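You operate a simulated robot arm through the tools that you are given. There is no shell and no other tool.

You run a simulated two-armed robot. Do the job below in one go: nothing can be reset, and whatever is moved stays where it is left.

TASK
Pick up the small zip bag with one hand, pass it to the other hand and put it in the inside of the sorting box at the table end. Stack the white carton from the short table top on top of the brown carton. Fetch the blue puck and set it on the pink block. The order is free. Set down upright: small zip bag.

The check looks at the end state, three seconds after you hand in, the way a careful person would. Anything else that was tipped, shoved, dropped, spilled or broken makes it a failure.

THE ROBOT
Two 7-joint arms with two-finger parallel grippers on one trunk, on a base that moves. Base frame: it is fixed to the floor where the robot stands at the start and does not move with it; the origin is under the middle of the robot, x ahead of it, y to its left, z up. Lengths are in cm, angles in degrees, forces in N, time in s.
The left shoulder is at the start at [5, 17.7, 102.9], the right one opposite. With the tool pointing down near the work surface each hand reaches from about 20 to 70 cm from the robot's upright axis, wherever it stands, measured 20 degrees to its own side. Places, roughly: blue puck [525, 200, 75]; carton [475, -25, 75]; inside of the sorting box at the table end (22x24  [0, 650, 74]; pink block [475, 300, 75]; small zip bag [-200, 325, 75]. Payload 3.43 kg a hand.
The TCP of each hand is the grasp point between the finger pads, 3.4 cm short of the fingertips. In the tool frame z runs along the fingers and y along their closing line. The gripper opens to 12.8 cm. The fingers are 2.4 cm wide and 1.2 cm thick; the gripper's body (4.8 by 13 cm) begins 9.6 cm behind the TCP.
Orientation is that of the tool frame in the base frame, as a unit quaternion [x, y, z, w]. With the fingers straight down and closing along the base's y, the tool's x points along the base's -x, its y along +y and its z along -z.

THE INTERFACE
- The arms move only by the tool move_arm. It takes "left_motion", "right_motion" or both (then of equal length, played together; a hand with none holds still); each is a list of rows, each an object (a shift or turn left out is 0, a gripper value left out holds the last) with "delta_pos": the shift along the base's x, y, z in cm, a list of three; "rotation": the turn, a rotation vector about the base's x, y, z in degrees, a list of three; "hand": the finger opening in cm, from 0 to 12.8. In form: [{"delta_pos": [tx, ty, tz], "rotation": [ax, ay, az], "hand": hand}, ...]. A call has 1 to 20 rows; each row shifts and turns the commanded pose from where the row before left it. A row lasts 0.2 s, in which the tool goes at most 5 cm and 8.6 degrees; a call with a longer step from one row to the next is refused whole, and so is a gripper value outside its range. A pose out of reach is approached as far as the arm can. The call stops where the force on the tool passes 40 N (or 10 N more than at its start, if that is more) or the arm is blocked; 0.2 s more then pass. Each finger travels about 10.8 cm/s and halts on what it meets, pressing with about 40 N; the grip force reading is that of the motor and also rises with nothing between the fingers. The clock runs only during rows and for 0.2 s after the last one: add rows that do not move to give the fingers time. The reply holds the time, the measured pose of the TCP, the force on the tool along the base axes, the opening and the grip force, in the units named above and with some noise, with the torque about the TCP (base axes, N m) and any sound that the robot's microphone picked up.
- Cameras (640 x 400 px; columns grow to the right, rows downward): "scene" is now at [15.51, -1.34, 119.69]; the picture's right is [-0.15, -0.99, 0.00], its down [-0.52, 0.08, -0.85] and it looks along [0.84, -0.13, -0.52] (base axes); focal length 248 px, centre (320, 200). "left" rides on the left gripper at [7.6, 1.1, -16] in its tool frame; the picture's right is [-0.15, 0.99, 0.00], its down [-0.88, -0.13, -0.46] and it looks along [-0.45, -0.07, 0.89] (tool axes); focal length 234 px, centre (320, 200). "right" rides on the right gripper at [7.6, -1.1, -16] in its tool frame; the picture's right is [0.15, 0.99, 0.00], its down [-0.88, 0.13, -0.46] and it looks along [-0.45, 0.07, 0.89] (tool axes); focal length 234 px, centre (320, 200). There is no depth. A picture from a camera that has moved, and an enlarged one, comes with that camera's place and axes in the base frame and with its lens.
- camera(camera): a new picture of that camera. No time passes.
- raise_lower(by): slides the trunk up (or, below 0, down) by that many cm; the arms and the scene camera ride with it, the base frame stays. It gives what a move gives, with no picture.
- drive_base(legs): drives the robot by 1 to 6 legs, each [ahead, turn to the left] in cm and degrees, along the robot's own axes; the way and the turn of a leg run together, so that a leg with both is an arc; at most 150 cm and 180 degrees a leg. The arms and the cameras ride along, it lands a little off, and it stops where it bumps. It gives what a move gives.
- head_to(pan, tilt): turns the head with the scene camera to pan (to the left, within 80 degrees either way) and tilt (down, from -29 to 69), counted from straight ahead of the robot. It gives what a move gives.
- inspect(camera, box): a new picture of the part [left, top, right, bottom] of that camera's present view, enlarged. No time passes.
- sign_off(): hands the job in; it is judged then, once.

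Places have to be worked out from the pictures, the camera data and where the tool is seen. Open the grippers and draw the arms clear of the work before you hand the job in, unless the task says otherwise.

The tools are called as a command line: name --argument value ..., lists and objects as JSON in quotes. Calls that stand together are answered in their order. move_arm: Moves the arms, as the interface text tells. Its arguments: {"type":"object","properties":{"left_motion":{"type":"array","items":{"type":"object","properties":{"delta_pos":{"type":"array","items":{"type":"number"}},"rotation":{"type":"array","items":{"type":"number"}},"hand":{"type":"number"}}}},"right_motion":{"type":"array","items":{"type":"object","properties":{"delta_pos":{"type":"array","items":{"type":"number"}},"rotation":{"type":"array","items":{"type":"number"}},"hand":{"type":"number"}}}}},"required":[]} The other tools are called the same way: raise_lower (by) moves the trunk up or down; drive_base (legs) drives the base; head_to (pan, tilt) turns the head that bears the scene camera; camera (camera) takes a picture; inspect (camera, box) takes an enlarged picture of a part of a camera's view; sign_off () hands the job in.

At the start:

```text
time_s: 0.0
left_tool_pos: [50.51, 18.27, 104.33]
left_ee_rot: [0.0, 1.0, 0.001, 0.001]
left_wrist_force: [-0.1, -0.1, 0.1]
left_torque: [-0.01, 0.02, 0.01]
left_width: 12.81
left_grasp_force: 0.0
right_tool_pos: [40.9, -16.27, 102.36]
right_ee_rot: [0.001, 1.0, 0.0, 0.0]
right_wrist_force: [-0.6, 0.4, 0.2]
right_torque: [-0.04, 0.02, 0.0]
right_width: 12.78
right_grasp_force: 0.0
trunk travel left (down, up): [-20.0, 20.1]
robot x, y, heading: [0.06, 0.14, -0.2]
head pan, tilt (commanded): [-8.6, 31.6]
```

scene: 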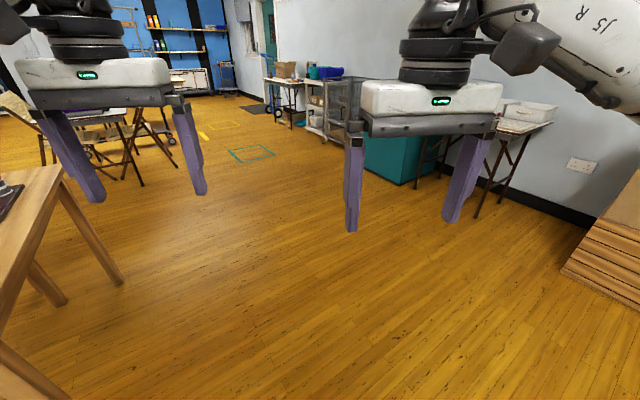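
right: 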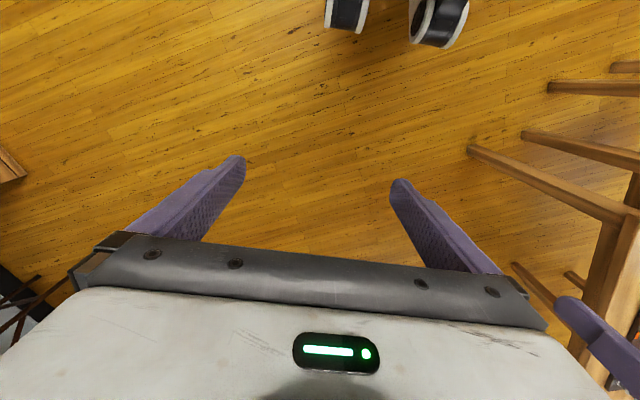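
left: 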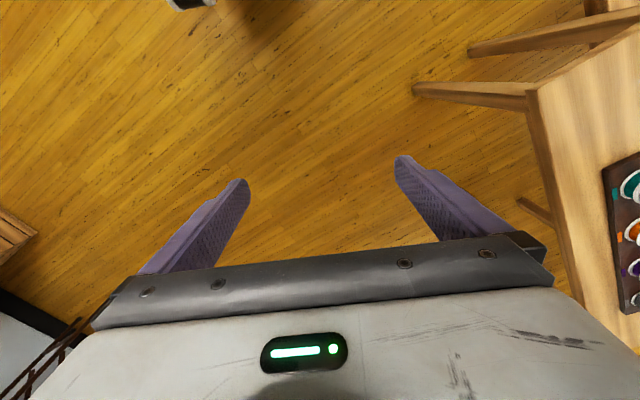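

I start by looking around the room with the head to find tables and free paths before driving.

head_to --pan 0 --tilt 10

camera --camera "scene"

head_to --pan 70 --tilt 15

camera --camera "scene"

head_to --pan -70 --tilt 15

camera --camera "scene"

```text
time_s: 0.8
left_tool_pos: [50.36, 18.35, 104.35]
left_ee_rot: [0.0, 1.0, 0.0, 0.001]
left_wrist_force: [-0.2, -0.3, 0.7]
left_torque: [0.0, -0.02, -0.02]
left_width: 12.77
left_grasp_force: 0.1
right_tool_pos: [40.84, -16.3, 102.43]
right_ee_rot: [0.0, 1.0, 0.0, 0.0]
right_wrist_force: [0.0, -0.2, 0.3]
right_torque: [-0.01, -0.02, -0.04]
right_width: 12.81
right_grasp_force: 0.0
trunk travel left (down, up): [-20.0, 20.1]
robot x, y, heading: [0.0, 0.07, -0.1]
head pan, tilt (commanded): [0.0, 10.0]
```

```text
taken
camera scene: at [15.93, 0.01, 123.16], right [0.0, -1.0, 0.0], down [-0.17, 0.0, -0.98], along [0.98, 0.0, -0.17], focal length 248 px, centre (320, 200)
```

scene: 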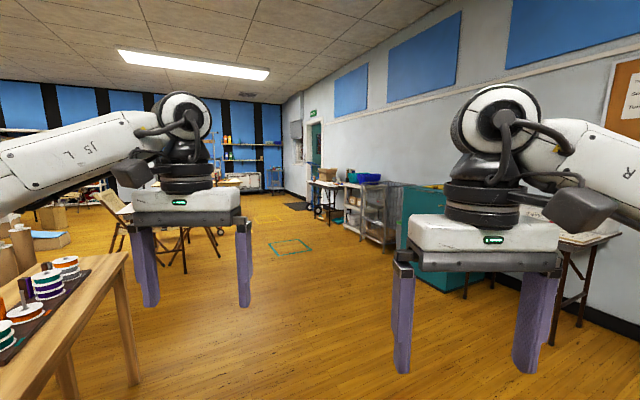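

```text
time_s: 2.3
left_tool_pos: [50.34, 18.18, 104.34]
left_ee_rot: [0.0, 1.0, 0.0, 0.002]
left_wrist_force: [-0.3, -0.4, 0.3]
left_torque: [-0.01, 0.04, 0.01]
left_width: 12.81
left_grasp_force: 0.0
right_tool_pos: [40.88, -16.43, 102.49]
right_ee_rot: [0.001, 1.0, 0.0, 0.0]
right_wrist_force: [-0.3, 0.2, 0.8]
right_torque: [-0.03, 0.02, 0.02]
right_width: 12.79
right_grasp_force: 0.1
trunk travel left (down, up): [-20.0, 20.1]
robot x, y, heading: [-0.18, -0.41, 0.0]
head pan, tilt (commanded): [70.0, 15.0]
```

```text
taken
camera scene: at [9.83, 8.78, 122.35], right [0.94, -0.34, 0.0], down [-0.09, -0.24, -0.97], along [0.33, 0.91, -0.26], focal length 248 px, centre (320, 200)
```

scene: 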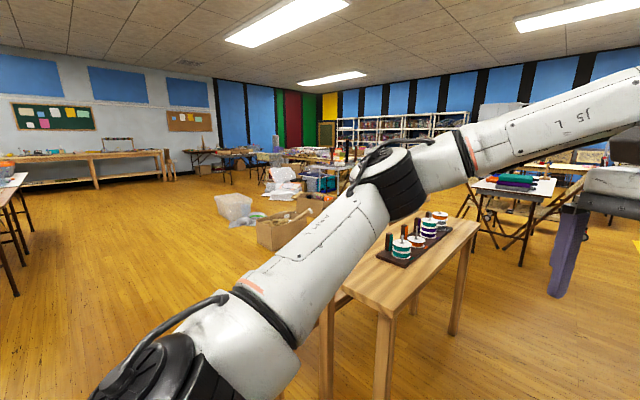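

```text
time_s: 4.5
left_tool_pos: [50.44, 18.23, 104.21]
left_ee_rot: [-0.001, 1.0, -0.001, 0.0]
left_wrist_force: [-0.6, -0.5, -0.4]
left_torque: [-0.01, -0.01, -0.01]
left_width: 12.8
left_grasp_force: 0.0
right_tool_pos: [41.04, -16.24, 102.51]
right_ee_rot: [0.0, 1.0, 0.0, 0.0]
right_wrist_force: [-0.3, -0.5, 0.3]
right_torque: [0.02, -0.02, 0.0]
right_width: 12.79
right_grasp_force: 0.2
trunk travel left (down, up): [-20.0, 20.1]
robot x, y, heading: [0.02, 0.2, -0.0]
head pan, tilt (commanded): [-70.0, 15.0]
```

```text
taken
camera scene: at [9.83, -8.77, 122.35], right [-0.94, -0.34, 0.0], down [-0.09, 0.24, -0.97], along [0.33, -0.91, -0.26], focal length 248 px, centre (320, 200)
```

scene: 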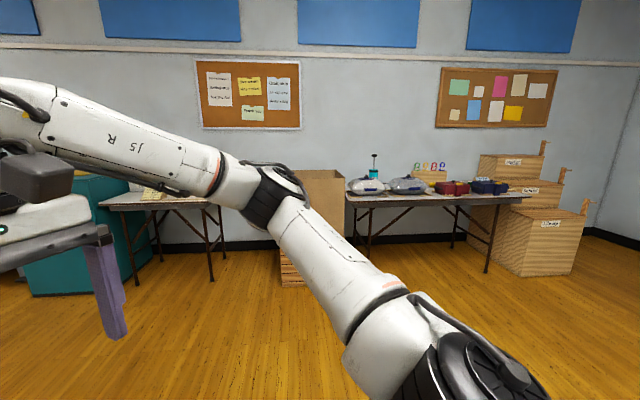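

I see the table with a brown box straight ahead (~475 cm). I zoom in on the far areas to identify obstacles and tables.

head_to --pan 0 --tilt 10

inspect --camera "scene" --box '[240, 130, 420, 260]'

head_to --pan 35 --tilt 15

camera --camera "scene"

inspect --camera "scene" --box '[100, 100, 400, 260]'

```text
time_s: 5.9
left_tool_pos: [50.44, 18.19, 104.18]
left_ee_rot: [0.0, 1.0, 0.0, 0.001]
left_wrist_force: [0.9, 0.0, -1.3]
left_torque: [-0.01, 0.01, 0.02]
left_width: 12.79
left_grasp_force: 0.1
right_tool_pos: [40.87, -16.25, 102.51]
right_ee_rot: [0.0, 1.0, 0.0, 0.001]
right_wrist_force: [-0.1, 0.6, -0.2]
right_torque: [0.0, 0.05, -0.01]
right_width: 12.8
right_grasp_force: 0.0
trunk travel left (down, up): [-20.0, 20.1]
robot x, y, heading: [0.03, 0.02, -0.3]
head pan, tilt (commanded): [0.0, 10.0]
```

```text
3.08 times, centred on (330, 195) of scene
camera zoom: at [15.93, 0.0, 123.16], right [0.0, -1.0, 0.0], down [-0.17, 0.0, -0.98], along [0.98, 0.0, -0.17], focal length 762 px, centre (289, 215)
```

zoom: 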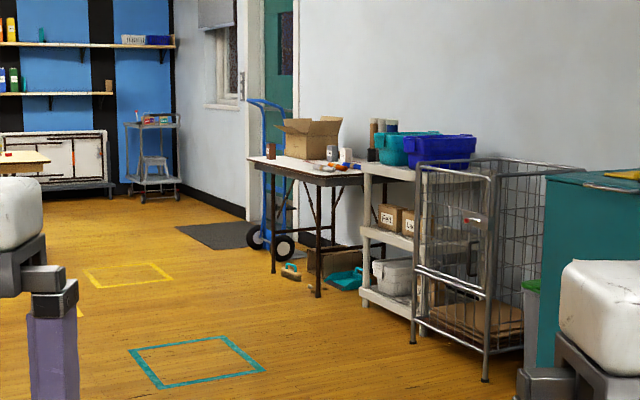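

```text
time_s: 6.9
left_tool_pos: [50.36, 18.28, 104.26]
left_ee_rot: [0.0, 1.0, 0.0, 0.002]
left_wrist_force: [-0.4, -0.1, -0.6]
left_torque: [0.04, 0.0, 0.04]
left_width: 12.81
left_grasp_force: 0.2
right_tool_pos: [40.95, -16.33, 102.33]
right_ee_rot: [0.0, 1.0, 0.0, 0.0]
right_wrist_force: [0.4, -0.6, -0.6]
right_torque: [0.0, -0.03, 0.02]
right_width: 12.82
right_grasp_force: 0.0
trunk travel left (down, up): [-20.0, 20.1]
robot x, y, heading: [-0.15, 0.06, 0.1]
head pan, tilt (commanded): [35.0, 15.0]
```

```text
taken
camera scene: at [14.29, 5.36, 122.35], right [0.57, -0.82, 0.0], down [-0.21, -0.15, -0.97], along [0.79, 0.55, -0.26], focal length 248 px, centre (320, 200)
```

scene: 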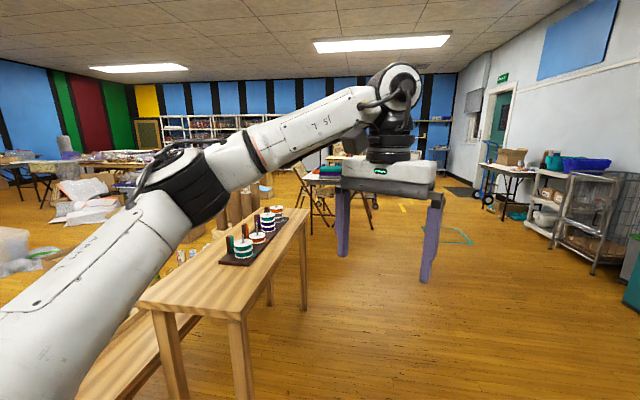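

```text
2.13 times, centred on (250, 180) of scene
camera zoom: at [14.29, 5.36, 122.35], right [0.57, -0.82, 0.0], down [-0.21, -0.15, -0.97], along [0.79, 0.55, -0.26], focal length 529 px, centre (469, 243)
```

zoom: 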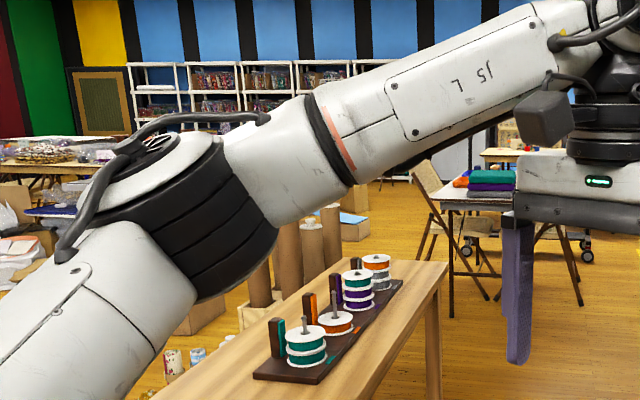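

The forward aisle along y≈0 looks clear to the table with the brown box. I draw the hands in closer before driving.

move_arm --left_motion '[{"delta_pos": [-4.5, 0, 1]}, {"delta_pos": [-4.5, 0, 1]}, {"delta_pos": [-4.5, 0, 1]}, {"delta_pos": [0, 0, 0]}]' --right_motion '[{"delta_pos": [-2, 0, 1.5]}, {"delta_pos": [-2, 0, 1.5]}, {"delta_pos": [-1, 0, 1.5]}, {"delta_pos": [0, 0, 0]}]'

drive_base --legs '[[140, 0], [110, 0]]'

head_to --pan 0 --tilt 15

camera --camera "scene"

```text
time_s: 7.9
left_tool_pos: [36.67, 18.27, 107.42]
left_ee_rot: [-0.001, 1.0, 0.0, 0.0]
left_wrist_force: [-0.4, -0.2, -0.3]
left_torque: [-0.04, 0.01, -0.03]
left_width: 12.83
left_grasp_force: 0.0
right_tool_pos: [35.94, -16.15, 106.93]
right_ee_rot: [0.0, 1.0, 0.0, 0.0]
right_wrist_force: [-0.5, 0.1, -0.4]
right_torque: [0.0, 0.0, 0.03]
right_width: 12.8
right_grasp_force: 0.1
trunk travel left (down, up): [-20.0, 20.1]
robot x, y, heading: [-0.05, 0.11, -0.2]
head pan, tilt (commanded): [35.0, 15.0]
```

```text
time_s: 20.1
left_tool_pos: [286.83, 18.82, 107.29]
left_ee_rot: [-0.003, 1.0, 0.0, 0.001]
left_wrist_force: [0.2, 0.5, 0.0]
left_torque: [0.02, 0.02, 0.0]
left_width: 12.79
left_grasp_force: 0.1
right_tool_pos: [286.16, -15.71, 106.89]
right_ee_rot: [-0.002, 1.0, 0.0, -0.001]
right_wrist_force: [-0.6, 0.6, -0.3]
right_torque: [-0.01, 0.01, 0.02]
right_width: 12.8
right_grasp_force: 0.1
trunk travel left (down, up): [-20.0, 20.1]
robot x, y, heading: [250.23, 0.06, 0.4]
head pan, tilt (commanded): [35.0, 15.0]
```

```text
time_s: 21.1
left_tool_pos: [286.69, 18.8, 107.34]
left_ee_rot: [-0.003, 1.0, -0.001, 0.0]
left_wrist_force: [0.5, 0.5, 0.0]
left_torque: [0.01, 0.01, -0.05]
left_width: 12.81
left_grasp_force: 0.0
right_tool_pos: [286.27, -15.68, 106.85]
right_ee_rot: [-0.001, 1.0, 0.0, 0.0]
right_wrist_force: [0.3, -0.2, -0.2]
right_torque: [-0.01, -0.01, 0.0]
right_width: 12.79
right_grasp_force: 0.0
trunk travel left (down, up): [-20.0, 20.1]
robot x, y, heading: [250.28, 0.5, 0.2]
head pan, tilt (commanded): [0.0, 15.0]
```

```text
taken
camera scene: at [266.1, 0.47, 122.35], right [0.01, -1.0, 0.0], down [-0.26, 0.0, -0.97], along [0.97, 0.0, -0.26], focal length 248 px, centre (320, 200)
```

scene: 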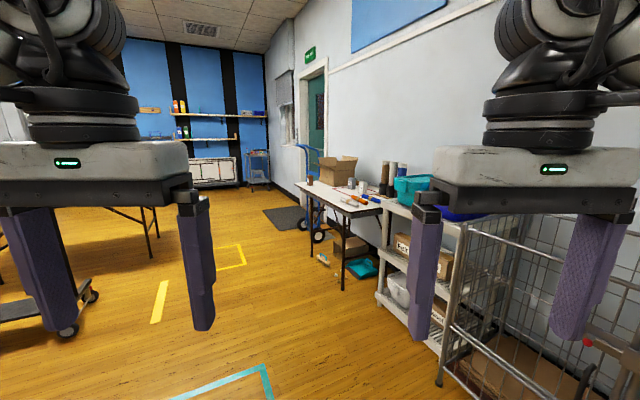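

inspect --camera "scene" --box '[270, 140, 430, 300]'

head_to --pan 50 --tilt 15

camera --camera "scene"

```text
2.50 times, centred on (350, 220) of scene
camera zoom: at [266.1, 0.47, 122.35], right [0.01, -1.0, 0.0], down [-0.26, 0.0, -0.97], along [0.97, 0.0, -0.26], focal length 620 px, centre (245, 150)
```

zoom: 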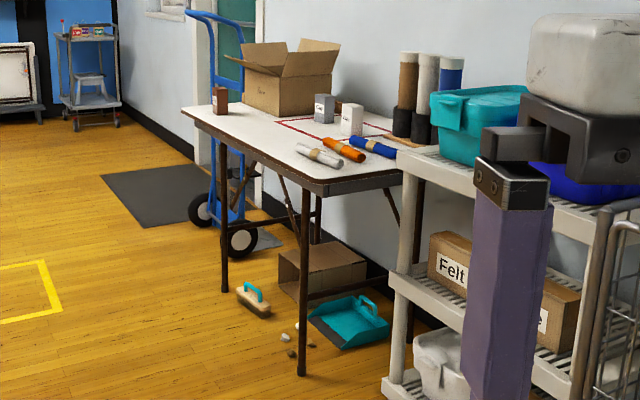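

```text
time_s: 22.3
left_tool_pos: [286.85, 18.79, 107.23]
left_ee_rot: [-0.003, 1.0, 0.001, 0.001]
left_wrist_force: [0.4, 0.2, -0.4]
left_torque: [-0.01, -0.01, 0.0]
left_width: 12.8
left_grasp_force: 0.0
right_tool_pos: [286.22, -15.74, 106.99]
right_ee_rot: [-0.002, 1.0, 0.001, -0.001]
right_wrist_force: [0.7, -0.4, -0.2]
right_torque: [0.03, 0.01, 0.06]
right_width: 12.8
right_grasp_force: 0.0
trunk travel left (down, up): [-20.0, 20.1]
robot x, y, heading: [250.07, 0.53, 0.3]
head pan, tilt (commanded): [50.0, 15.0]
```

```text
taken
camera scene: at [262.74, 7.6, 122.35], right [0.77, -0.64, 0.0], down [-0.17, -0.2, -0.97], along [0.62, 0.74, -0.26], focal length 248 px, centre (320, 200)
```

scene: 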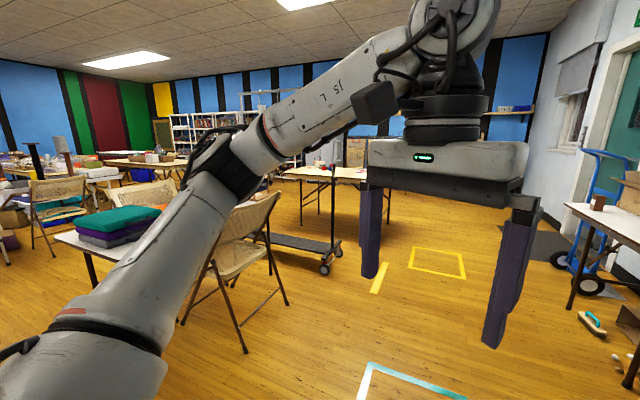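

White, grey and small brown cartons stand on the table ahead: white near (466,-35), brown near (502,10). I look down at my own base to judge how close I can come.

head_to --pan 0 --tilt 69

camera --camera "scene"

camera --camera "left"

camera --camera "right"

```text
time_s: 23.6
left_tool_pos: [286.86, 18.74, 107.29]
left_ee_rot: [-0.002, 1.0, 0.0, 0.0]
left_wrist_force: [0.4, 0.4, -0.1]
left_torque: [0.02, 0.01, 0.01]
left_width: 12.82
left_grasp_force: 0.0
right_tool_pos: [286.12, -15.68, 106.84]
right_ee_rot: [-0.002, 1.0, 0.0, 0.0]
right_wrist_force: [0.4, -0.4, 0.6]
right_torque: [0.01, 0.0, 0.02]
right_width: 12.8
right_grasp_force: 0.1
trunk travel left (down, up): [-20.0, 20.1]
robot x, y, heading: [250.28, 0.52, 0.3]
head pan, tilt (commanded): [0.0, 68.8]
```

```text
taken
camera scene: at [262.36, 0.46, 114.79], right [0.01, -1.0, 0.0], down [-0.93, 0.0, -0.36], along [0.36, 0.0, -0.93], focal length 248 px, centre (320, 200)
```

scene: 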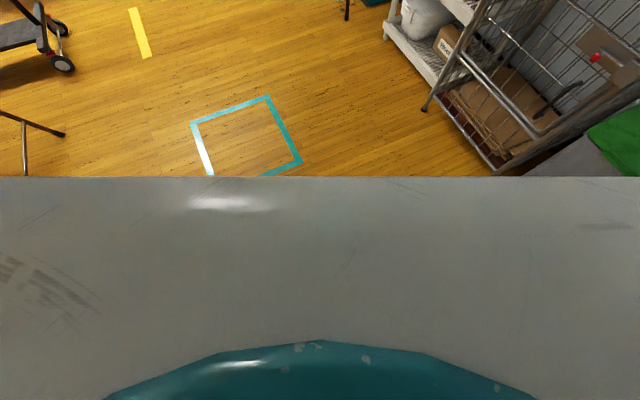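

```text
taken
camera left: at [279.14, 19.93, 123.32], right [0.14, 0.99, 0.0], down [0.88, -0.13, 0.46], along [0.45, -0.06, -0.89], focal length 234 px, centre (320, 200)
```

left: 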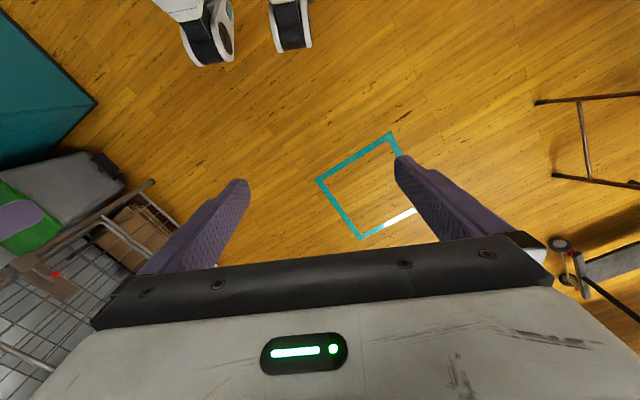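

```text
taken
camera right: at [278.56, -16.99, 122.88], right [-0.15, 0.99, 0.0], down [0.88, 0.13, 0.46], along [0.45, 0.07, -0.89], focal length 234 px, centre (320, 200)
```

right: 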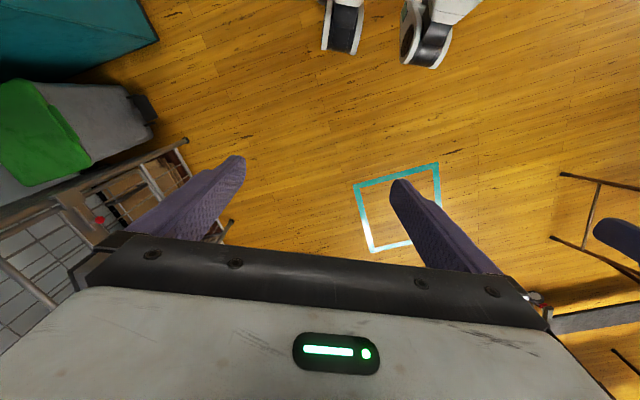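

My front extends only ~18–20 cm. I drive to a spot ~60 cm off the table's front edge at around (431,57) and then turn to face it.

drive_base --legs '[[0, 17.3], [95, 0], [95, 0], [0, -84.4]]'

head_to --pan 0 --tilt 40

camera --camera "scene"

```text
time_s: 37.8
left_tool_pos: [464.07, 29.58, 107.24]
left_ee_rot: [0.563, 0.827, -0.001, 0.001]
left_wrist_force: [0.1, 0.1, -0.2]
left_torque: [-0.02, -0.01, 0.02]
left_width: 12.81
left_grasp_force: 0.1
right_tool_pos: [431.62, 17.68, 107.02]
right_ee_rot: [0.563, 0.826, 0.0, 0.0]
right_wrist_force: [-0.3, 0.8, -0.1]
right_torque: [0.01, -0.02, -0.02]
right_width: 12.78
right_grasp_force: 0.0
trunk travel left (down, up): [-20.0, 20.1]
robot x, y, heading: [433.48, 57.41, -68.4]
head pan, tilt (commanded): [0.0, 68.8]
```

```text
time_s: 38.7
left_tool_pos: [464.04, 29.68, 107.39]
left_ee_rot: [0.563, 0.826, 0.0, 0.001]
left_wrist_force: [-0.3, -0.4, 0.1]
left_torque: [0.02, 0.01, -0.02]
left_width: 12.81
left_grasp_force: 0.0
right_tool_pos: [431.7, 17.68, 107.0]
right_ee_rot: [0.563, 0.827, 0.0, 0.0]
right_wrist_force: [-0.3, -1.6, 0.0]
right_torque: [0.02, -0.01, 0.0]
right_width: 12.82
right_grasp_force: 0.1
trunk travel left (down, up): [-20.0, 20.1]
robot x, y, heading: [433.38, 57.19, -68.4]
head pan, tilt (commanded): [0.0, 40.0]
```

```text
taken
camera scene: at [438.93, 42.7, 118.39], right [-0.93, -0.37, 0.0], down [-0.24, 0.6, -0.77], along [0.28, -0.71, -0.64], focal length 248 px, centre (320, 200)
```

scene: 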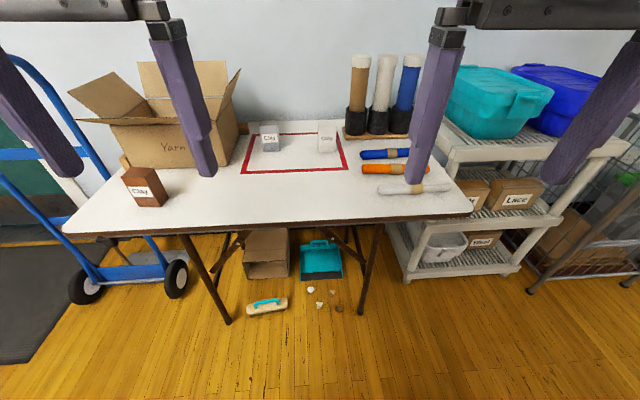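

The table is clear now. I zoom on the cartons for accurate positions.

inspect --camera "scene" --box '[230, 90, 390, 190]'

inspect --camera "scene" --box '[50, 140, 210, 240]'

camera --camera "left"

camera --camera "right"

```text
4.00 times, centred on (310, 140) of scene
camera zoom: at [438.93, 42.7, 118.39], right [-0.93, -0.37, 0.0], down [-0.24, 0.6, -0.77], along [0.28, -0.71, -0.64], focal length 991 px, centre (360, 440)
```

zoom: 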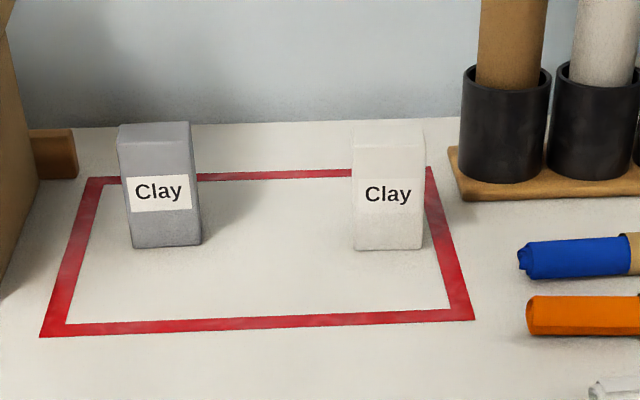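

```text
4.00 times, centred on (130, 190) of scene
camera zoom: at [438.93, 42.7, 118.39], right [-0.93, -0.37, 0.0], down [-0.24, 0.6, -0.77], along [0.28, -0.71, -0.64], focal length 991 px, centre (1080, 240)
```

zoom: 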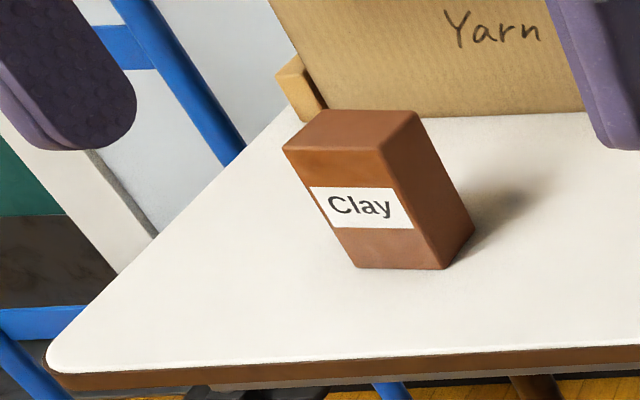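

```text
taken
camera left: at [462.29, 37.2, 123.32], right [0.97, 0.23, 0.0], down [0.2, -0.87, 0.46], along [0.1, -0.45, -0.89], focal length 234 px, centre (320, 200)
```

left: 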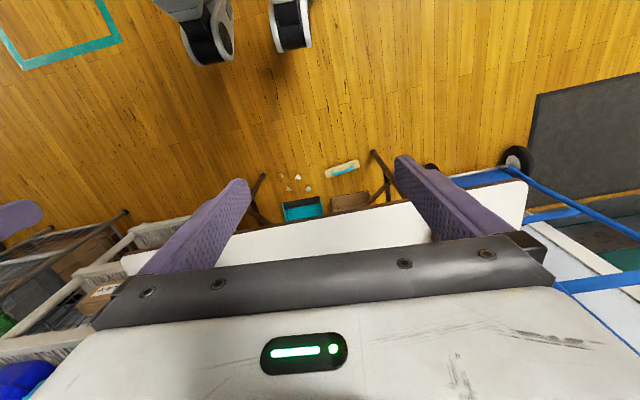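

```text
taken
camera right: at [427.83, 24.21, 122.87], right [0.87, 0.5, 0.0], down [0.44, -0.77, 0.46], along [0.23, -0.39, -0.89], focal length 234 px, centre (320, 200)
```

right: 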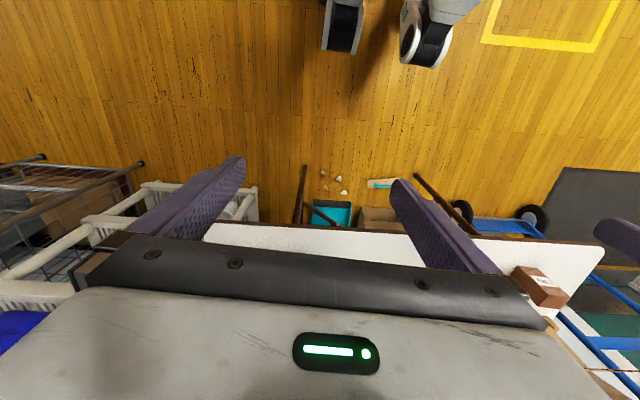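

White carton centre ≈ (466.7,-34.9), brown ≈ (500.9,11.3), table front edge runs (419,-16)→(512,28). I drive to about (440,21), heading −80, so white is ~62 cm away slightly left.

drive_base --legs '[[0, -11.6], [36, 0]]'

camera --camera "scene"

camera --camera "left"

```text
time_s: 41.8
left_tool_pos: [464.11, -11.17, 107.38]
left_ee_rot: [0.643, 0.766, 0.0, 0.0]
left_wrist_force: [0.0, -0.4, 0.5]
left_torque: [0.03, -0.01, -0.02]
left_width: 12.79
left_grasp_force: 0.1
right_tool_pos: [430.04, -16.37, 106.9]
right_ee_rot: [0.643, 0.766, 0.0, 0.0]
right_wrist_force: [-0.4, 0.1, 0.3]
right_torque: [0.0, -0.03, -0.02]
right_width: 12.81
right_grasp_force: 0.1
trunk travel left (down, up): [-20.0, 20.1]
robot x, y, heading: [440.09, 21.67, -80.2]
head pan, tilt (commanded): [0.0, 40.0]
```

```text
taken
camera scene: at [442.11, 6.58, 118.39], right [-0.98, -0.17, 0.0], down [-0.11, 0.63, -0.77], along [0.13, -0.75, -0.64], focal length 248 px, centre (320, 200)
```

scene: 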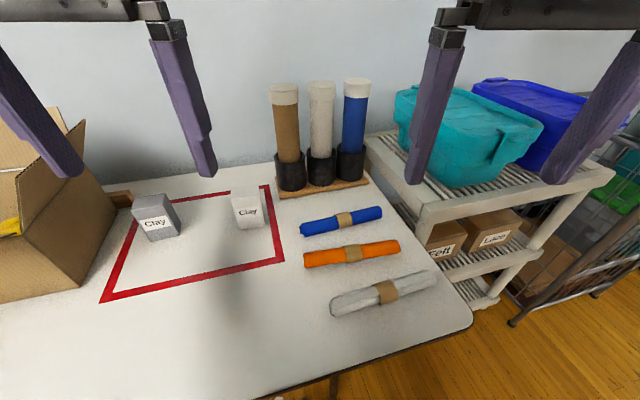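

```text
taken
camera left: at [463.89, -3.42, 123.32], right [1.0, 0.03, 0.0], down [0.02, -0.89, 0.46], along [0.01, -0.46, -0.89], focal length 234 px, centre (320, 200)
```

left: 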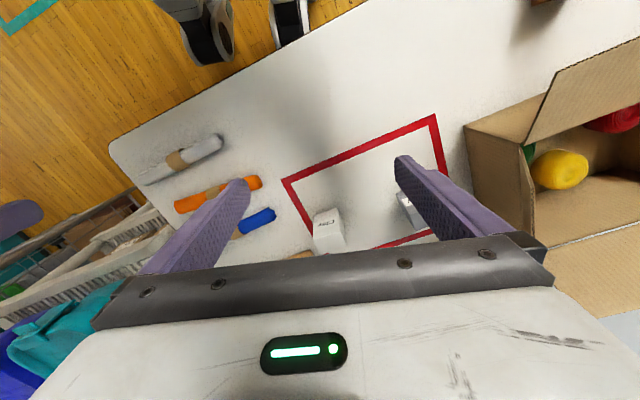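

I zoom both views on the white carton to triangulate its position and the table height.

inspect --camera "scene" --box '[200, 170, 300, 240]'

inspect --camera "left" --box '[270, 180, 400, 260]'

```text
5.71 times, centred on (250, 205) of scene
camera zoom: at [442.11, 6.58, 118.39], right [-0.98, -0.17, 0.0], down [-0.11, 0.63, -0.77], along [0.13, -0.75, -0.64], focal length 1416 px, centre (720, 171)
```

zoom: 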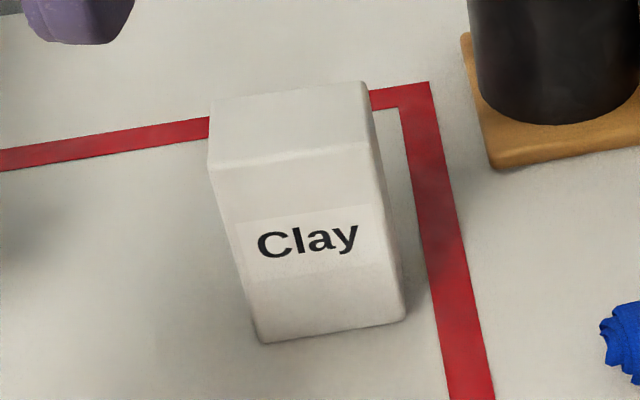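

```text
4.92 times, centred on (335, 220) of left
camera zoom: at [463.89, -3.42, 123.32], right [1.0, 0.03, 0.0], down [0.02, -0.89, 0.46], along [0.01, -0.46, -0.89], focal length 1153 px, centre (246, 102)
```

zoom: 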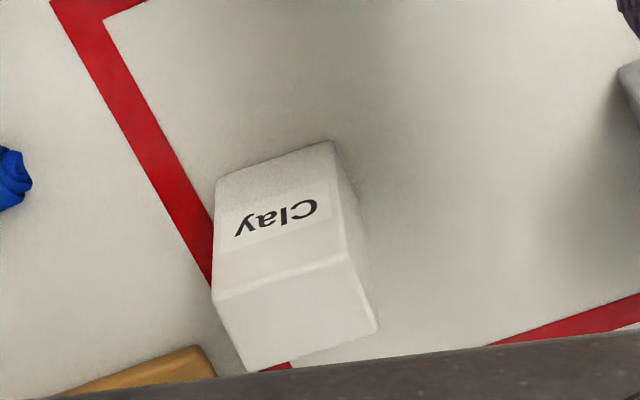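

Triangulation: white carton top centre ≈ (466.6,-34.2), z 73.2–83.3, yaw ≈24°, 6.1×4.1 cm. I move the left hand above it and turn it +14°.

move_arm --left_motion '[{"delta_pos": [0.4, -3.8, -1.5], "rotation": [0, 0, 3.5]}, {"delta_pos": [0.4, -3.8, -1.5], "rotation": [0, 0, 3.5]}, {"delta_pos": [0.4, -3.8, -1.5], "rotation": [0, 0, 3.5]}, {"delta_pos": [0.4, -3.8, -1.5], "rotation": [0, 0, 3.5]}, {"delta_pos": [0.4, -3.9, -1.5]}, {"delta_pos": [0.5, -3.9, -1.5]}, {}, {}]'

camera --camera "left"

camera --camera "scene"

```text
time_s: 43.6
left_tool_pos: [466.73, -34.22, 98.52]
left_ee_rot: [0.545, 0.838, -0.001, 0.001]
left_wrist_force: [0.4, 0.8, -0.4]
left_torque: [0.01, 0.0, 0.01]
left_width: 12.8
left_grasp_force: 0.1
right_tool_pos: [429.98, -16.31, 107.06]
right_ee_rot: [0.643, 0.766, 0.0, 0.0]
right_wrist_force: [1.2, -0.1, -0.3]
right_torque: [0.01, 0.03, 0.01]
right_width: 12.78
right_grasp_force: 0.1
trunk travel left (down, up): [-20.0, 20.1]
robot x, y, heading: [439.83, 21.8, -79.9]
head pan, tilt (commanded): [0.0, 40.0]
```

```text
taken
camera left: at [464.55, -26.73, 114.39], right [0.96, 0.27, 0.0], down [0.24, -0.86, 0.46], along [0.12, -0.44, -0.89], focal length 234 px, centre (320, 200)
```

left: 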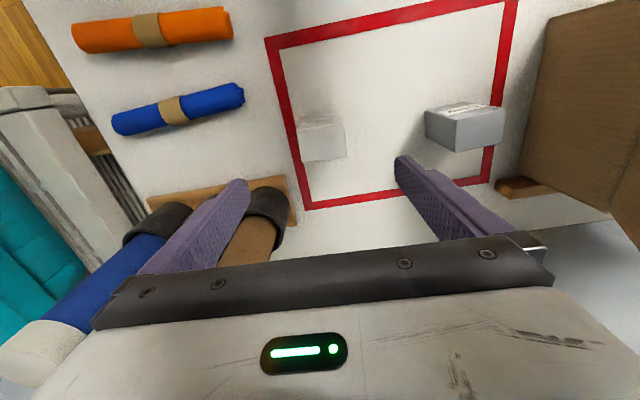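

```text
taken
camera scene: at [442.11, 6.61, 118.39], right [-0.98, -0.17, 0.0], down [-0.11, 0.63, -0.77], along [0.13, -0.75, -0.64], focal length 248 px, centre (320, 200)
```

scene: 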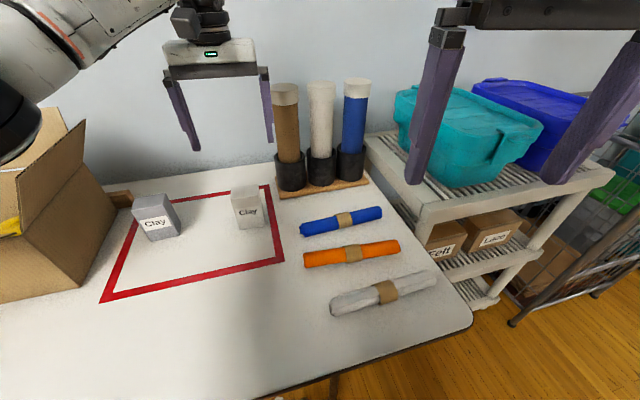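

inspect --camera "left" --box '[270, 90, 390, 180]'

inspect --camera "scene" --box '[150, 60, 350, 250]'

```text
4.44 times, centred on (330, 135) of left
camera zoom: at [464.55, -26.73, 114.39], right [0.96, 0.27, 0.0], down [0.24, -0.86, 0.46], along [0.12, -0.44, -0.89], focal length 1041 px, centre (276, 489)
```

zoom: 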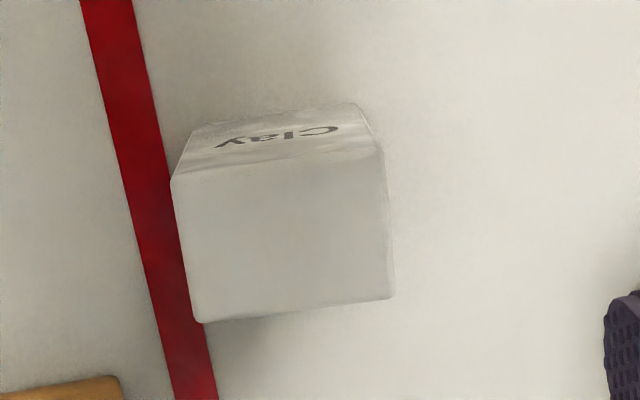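

```text
2.11 times, centred on (250, 155) of scene
camera zoom: at [442.11, 6.61, 118.39], right [-0.98, -0.17, 0.0], down [-0.11, 0.63, -0.77], along [0.13, -0.75, -0.64], focal length 522 px, centre (467, 295)
```

zoom: 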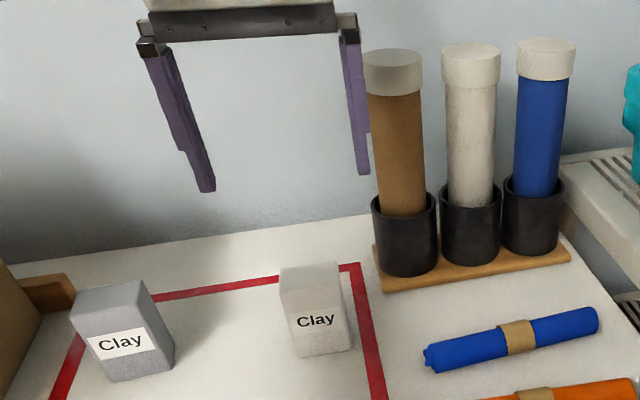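

White top centre confirmed at (466.75,-33.9), aligned with the gripper. I descend to z≈79 and close.

move_arm --left_motion '[{"delta_pos": [0, 0.3, -4.5]}, {"delta_pos": [0, 0, -4.5]}, {"delta_pos": [0, 0, -4.5]}, {"delta_pos": [0, 0, -3.5]}, {"delta_pos": [0, 0, -2.5]}, {}, {"hand": 8}, {"hand": 4}, {"hand": 4}, {"hand": 4}]'

camera --camera "left"

inspect --camera "scene" --box '[150, 60, 350, 250]'

```text
time_s: 45.8
left_tool_pos: [466.58, -33.99, 78.8]
left_ee_rot: [0.545, 0.839, -0.001, 0.001]
left_wrist_force: [1.3, 0.7, 0.4]
left_torque: [-0.04, 0.0, -0.01]
left_width: 6.17
left_grasp_force: 39.9
right_tool_pos: [430.11, -16.46, 106.97]
right_ee_rot: [0.644, 0.765, -0.001, 0.0]
right_wrist_force: [0.4, 0.5, 0.0]
right_torque: [-0.02, -0.01, 0.0]
right_width: 12.82
right_grasp_force: 0.0
trunk travel left (down, up): [-20.0, 20.1]
robot x, y, heading: [440.02, 21.81, -80.2]
head pan, tilt (commanded): [0.0, 40.0]
```

```text
taken
camera left: at [464.54, -26.37, 94.82], right [0.96, 0.27, 0.0], down [0.24, -0.86, 0.46], along [0.12, -0.44, -0.89], focal length 234 px, centre (320, 200)
```

left: 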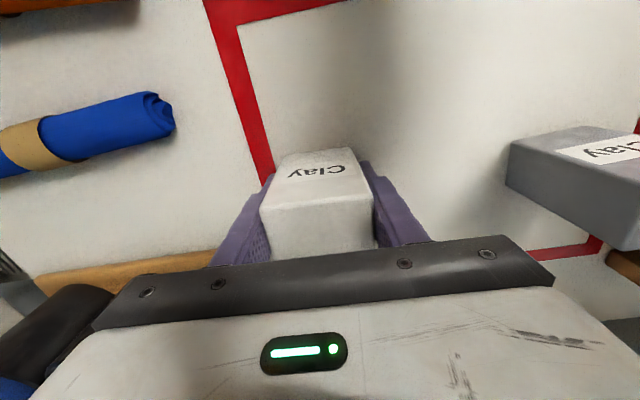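

```text
2.11 times, centred on (250, 155) of scene
camera zoom: at [442.12, 6.6, 118.39], right [-0.98, -0.17, 0.0], down [-0.11, 0.63, -0.77], along [0.13, -0.75, -0.64], focal length 522 px, centre (467, 295)
```

zoom: 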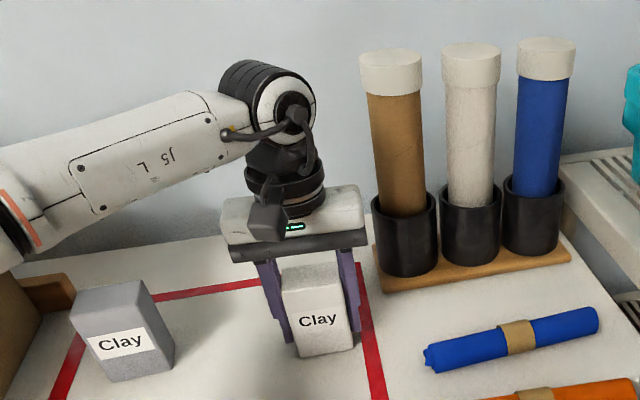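

Gripped (6.17 cm, 40 N). I lift straight up, then retract over the table.

move_arm --left_motion '[{"delta_pos": [0, 0, 2]}, {"delta_pos": [0, 0, 4]}, {"delta_pos": [0, 0, 4.5]}, {"delta_pos": [0, 0, 4.5]}, {"delta_pos": [0, 0, 4.5]}, {"delta_pos": [0, 0, 4.5]}, {"delta_pos": [0, 0, 4.5]}, {"delta_pos": [-0.5, 4, 0]}, {"delta_pos": [-0.5, 4, 0]}, {"delta_pos": [-0.5, 4, 0]}, {"delta_pos": [-0.5, 4, 0]}, {"delta_pos": [-0.5, 4, 0]}, {}]'

camera --camera "scene"

camera --camera "left"

```text
time_s: 48.6
left_tool_pos: [463.88, -13.35, 107.15]
left_ee_rot: [0.545, 0.839, -0.001, 0.001]
left_wrist_force: [0.2, -0.4, 0.0]
left_torque: [-0.03, -0.01, 0.01]
left_width: 3.98
left_grasp_force: 0.0
left hand out of reach, approached as far as the arm can: row 7
right_tool_pos: [430.03, -16.38, 107.04]
right_ee_rot: [0.643, 0.766, 0.0, 0.0]
right_wrist_force: [0.5, -0.2, 0.1]
right_torque: [-0.02, 0.04, 0.02]
right_width: 12.81
right_grasp_force: 0.1
trunk travel left (down, up): [-20.0, 20.1]
robot x, y, heading: [439.73, 22.19, -80.0]
head pan, tilt (commanded): [0.0, 40.0]
```

```text
taken
camera scene: at [442.11, 6.6, 118.39], right [-0.98, -0.17, 0.0], down [-0.11, 0.63, -0.77], along [0.13, -0.75, -0.64], focal length 248 px, centre (320, 200)
```

scene: 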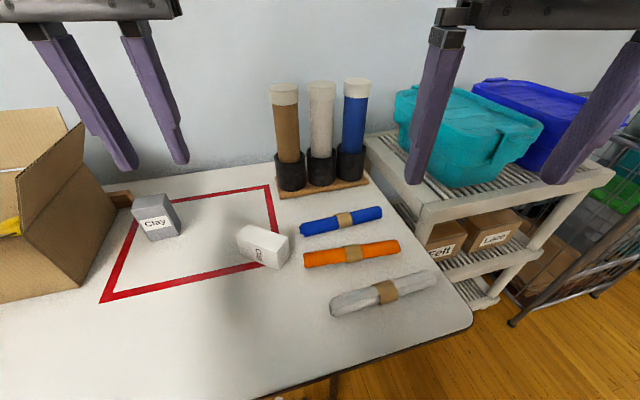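

```text
taken
camera left: at [461.78, -5.73, 123.19], right [0.96, 0.27, 0.0], down [0.24, -0.86, 0.46], along [0.12, -0.44, -0.89], focal length 234 px, centre (320, 200)
```

left: 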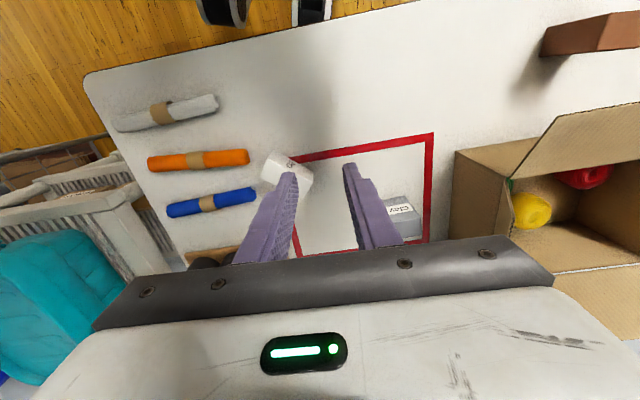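

The carton slipped out of the grip during the lift and now lies on its side on the table. I zoom in to see exactly how it lies.

inspect --camera "scene" --box '[200, 190, 360, 290]'

inspect --camera "left" --box '[140, 120, 380, 260]'

camera --camera "right"

```text
4.00 times, centred on (280, 240) of scene
camera zoom: at [442.11, 6.6, 118.39], right [-0.98, -0.17, 0.0], down [-0.11, 0.63, -0.77], along [0.13, -0.75, -0.64], focal length 991 px, centre (480, 40)
```

zoom: 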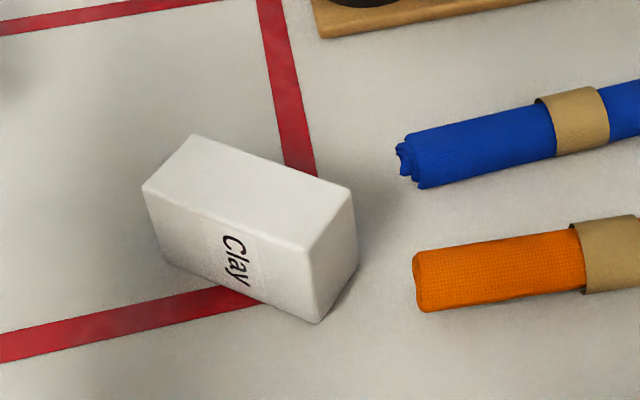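

```text
2.67 times, centred on (260, 190) of left
camera zoom: at [461.78, -5.73, 123.19], right [0.96, 0.27, 0.0], down [0.24, -0.86, 0.46], along [0.12, -0.44, -0.89], focal length 624 px, centre (480, 227)
```

zoom: 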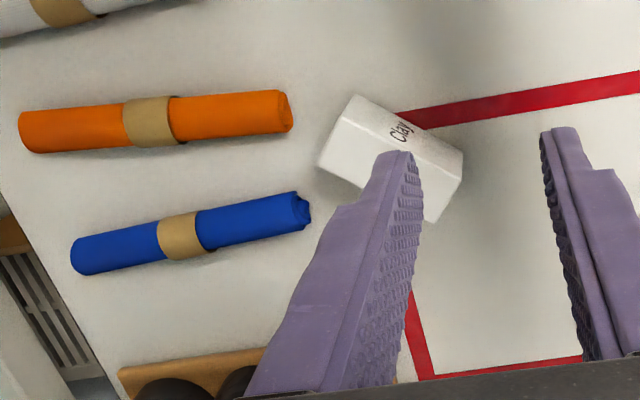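

```text
taken
camera right: at [427.57, -9.22, 122.87], right [0.95, 0.32, 0.0], down [0.28, -0.84, 0.46], along [0.14, -0.43, -0.89], focal length 234 px, centre (320, 200)
```

right: 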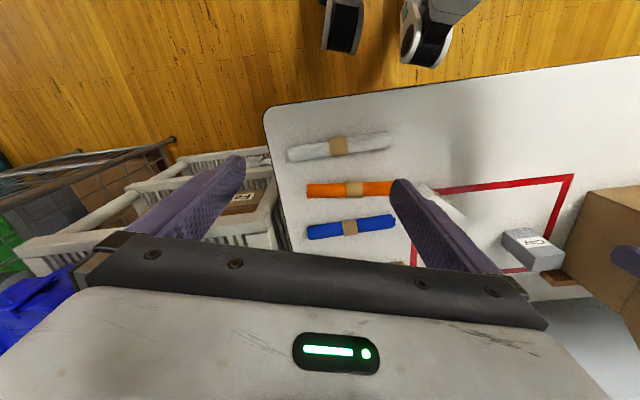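

The carton lies on its side, long axis ≈ −13°, its top end pointing to my right; the rolls are untouched. I'll regrasp it across its 4.1 cm side and turn it upright: first turn the hand +52.7° above it, opened.

move_arm --left_motion '[{"delta_pos": [-0.5, -1.5, 0], "rotation": [0, 0, 6.6], "hand": 12.8}, {"delta_pos": [-0.5, -1.5, 0], "rotation": [0, 0, 6.6]}, {"delta_pos": [-0.5, -1.5, -0.5], "rotation": [0, 0, 6.6]}, {"delta_pos": [-0.5, -1.5, -1], "rotation": [0, 0, 6.6]}, {"delta_pos": [-0.5, -1.5, -1.5], "rotation": [0, 0, 6.6]}, {"delta_pos": [-0.5, -1.5, -1.5], "rotation": [0, 0, 6.6]}, {"delta_pos": [-0.5, -1.5, -1.5], "rotation": [0, 0, 6.6]}, {"delta_pos": [-0.5, -1.6, -1.5], "rotation": [0, 0, 6.5]}, {}, {}]'

camera --camera "left"

camera --camera "scene"

```text
time_s: 50.8
left_tool_pos: [459.82, -25.39, 99.65]
left_ee_rot: [0.116, 0.993, 0.0, 0.0]
left_wrist_force: [-0.2, -1.0, -0.1]
left_torque: [-0.02, 0.01, 0.04]
left_width: 12.81
left_grasp_force: 0.1
right_tool_pos: [430.09, -16.58, 106.96]
right_ee_rot: [0.643, 0.766, 0.0, 0.0]
right_wrist_force: [0.7, -0.6, 0.6]
right_torque: [-0.02, 0.01, -0.02]
right_width: 12.76
right_grasp_force: 0.2
trunk travel left (down, up): [-20.0, 20.1]
robot x, y, heading: [439.63, 21.53, -79.9]
head pan, tilt (commanded): [0.0, 40.0]
```

```text
taken
camera left: at [452.6, -22.52, 115.65], right [0.37, 0.93, 0.0], down [0.83, -0.33, 0.46], along [0.43, -0.17, -0.89], focal length 234 px, centre (320, 200)
```

left: 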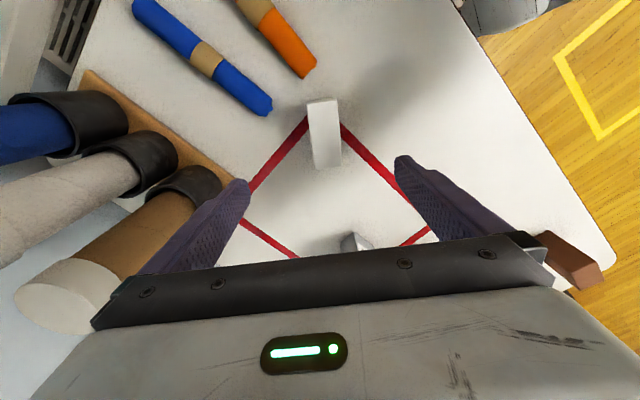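

```text
taken
camera scene: at [442.11, 6.61, 118.39], right [-0.98, -0.17, 0.0], down [-0.11, 0.63, -0.77], along [0.13, -0.75, -0.64], focal length 248 px, centre (320, 200)
```

scene: 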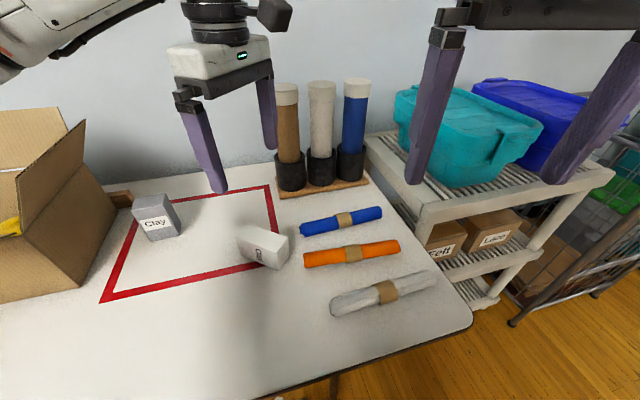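

inspect --camera "left" --box '[270, 80, 390, 180]'

```text
4.00 times, centred on (330, 130) of left
camera zoom: at [452.6, -22.52, 115.65], right [0.37, 0.93, 0.0], down [0.83, -0.33, 0.46], along [0.43, -0.17, -0.89], focal length 937 px, centre (280, 480)
```

zoom: 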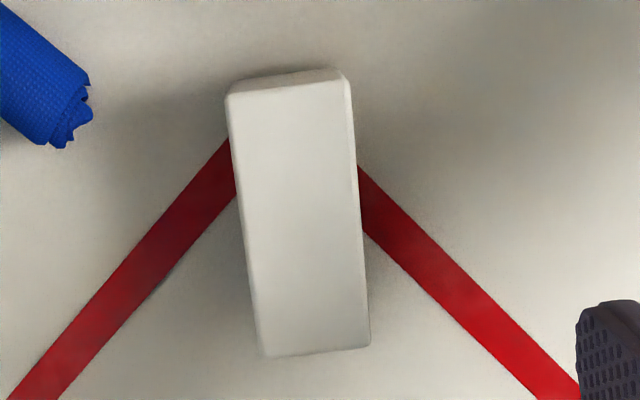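

Carton centre refined to (460.0,-24.7). I tilt the tool −25° about its closing axis so that after a 90° turn the gripper body stays well above the table.

move_arm --left_motion '[{"delta_pos": [0.1, 0.3, 0], "rotation": [-1.92, -8.11, 0]}, {"delta_pos": [0.1, 0.3, 0], "rotation": [-1.92, -8.11, 0]}, {"delta_pos": [0, 0.1, 0], "rotation": [-1.92, -8.11, 0]}, {"delta_pos": [0, 0, -3]}, {"delta_pos": [0, 0, -3]}, {"delta_pos": [0, 0, -3]}, {}, {}]'

camera --camera "left"

camera --camera "scene"

```text
time_s: 52.6
left_tool_pos: [460.07, -24.79, 90.66]
left_ee_rot: [0.113, 0.97, -0.025, 0.216]
left_wrist_force: [0.1, 0.3, -0.5]
left_torque: [0.02, -0.02, 0.02]
left_width: 12.78
left_grasp_force: 0.1
right_tool_pos: [430.04, -16.38, 107.02]
right_ee_rot: [0.643, 0.766, -0.001, 0.001]
right_wrist_force: [-0.3, 0.3, -0.3]
right_torque: [0.0, -0.02, 0.0]
right_width: 12.8
right_grasp_force: 0.0
trunk travel left (down, up): [-20.0, 20.1]
robot x, y, heading: [439.95, 21.92, -80.3]
head pan, tilt (commanded): [0.0, 40.0]
```

```text
taken
camera left: at [447.0, -20.43, 101.91], right [0.36, 0.93, 0.06], down [0.56, -0.27, 0.79], along [0.75, -0.25, -0.61], focal length 234 px, centre (320, 200)
```

left: 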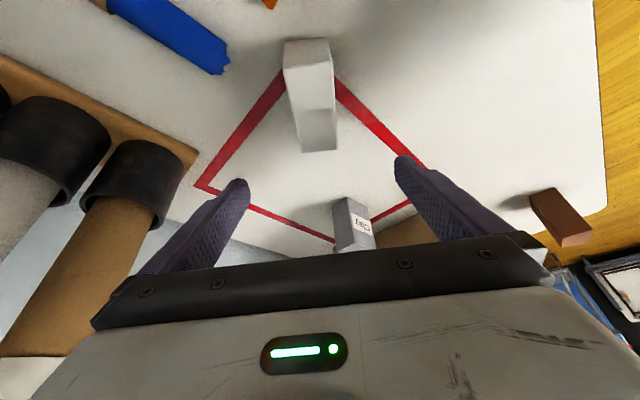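

```text
taken
camera scene: at [442.11, 6.61, 118.39], right [-0.98, -0.17, 0.0], down [-0.11, 0.63, -0.77], along [0.13, -0.75, -0.64], focal length 248 px, centre (320, 200)
```

scene: 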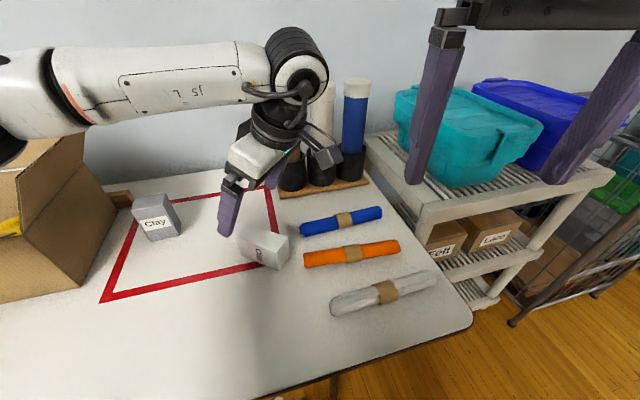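

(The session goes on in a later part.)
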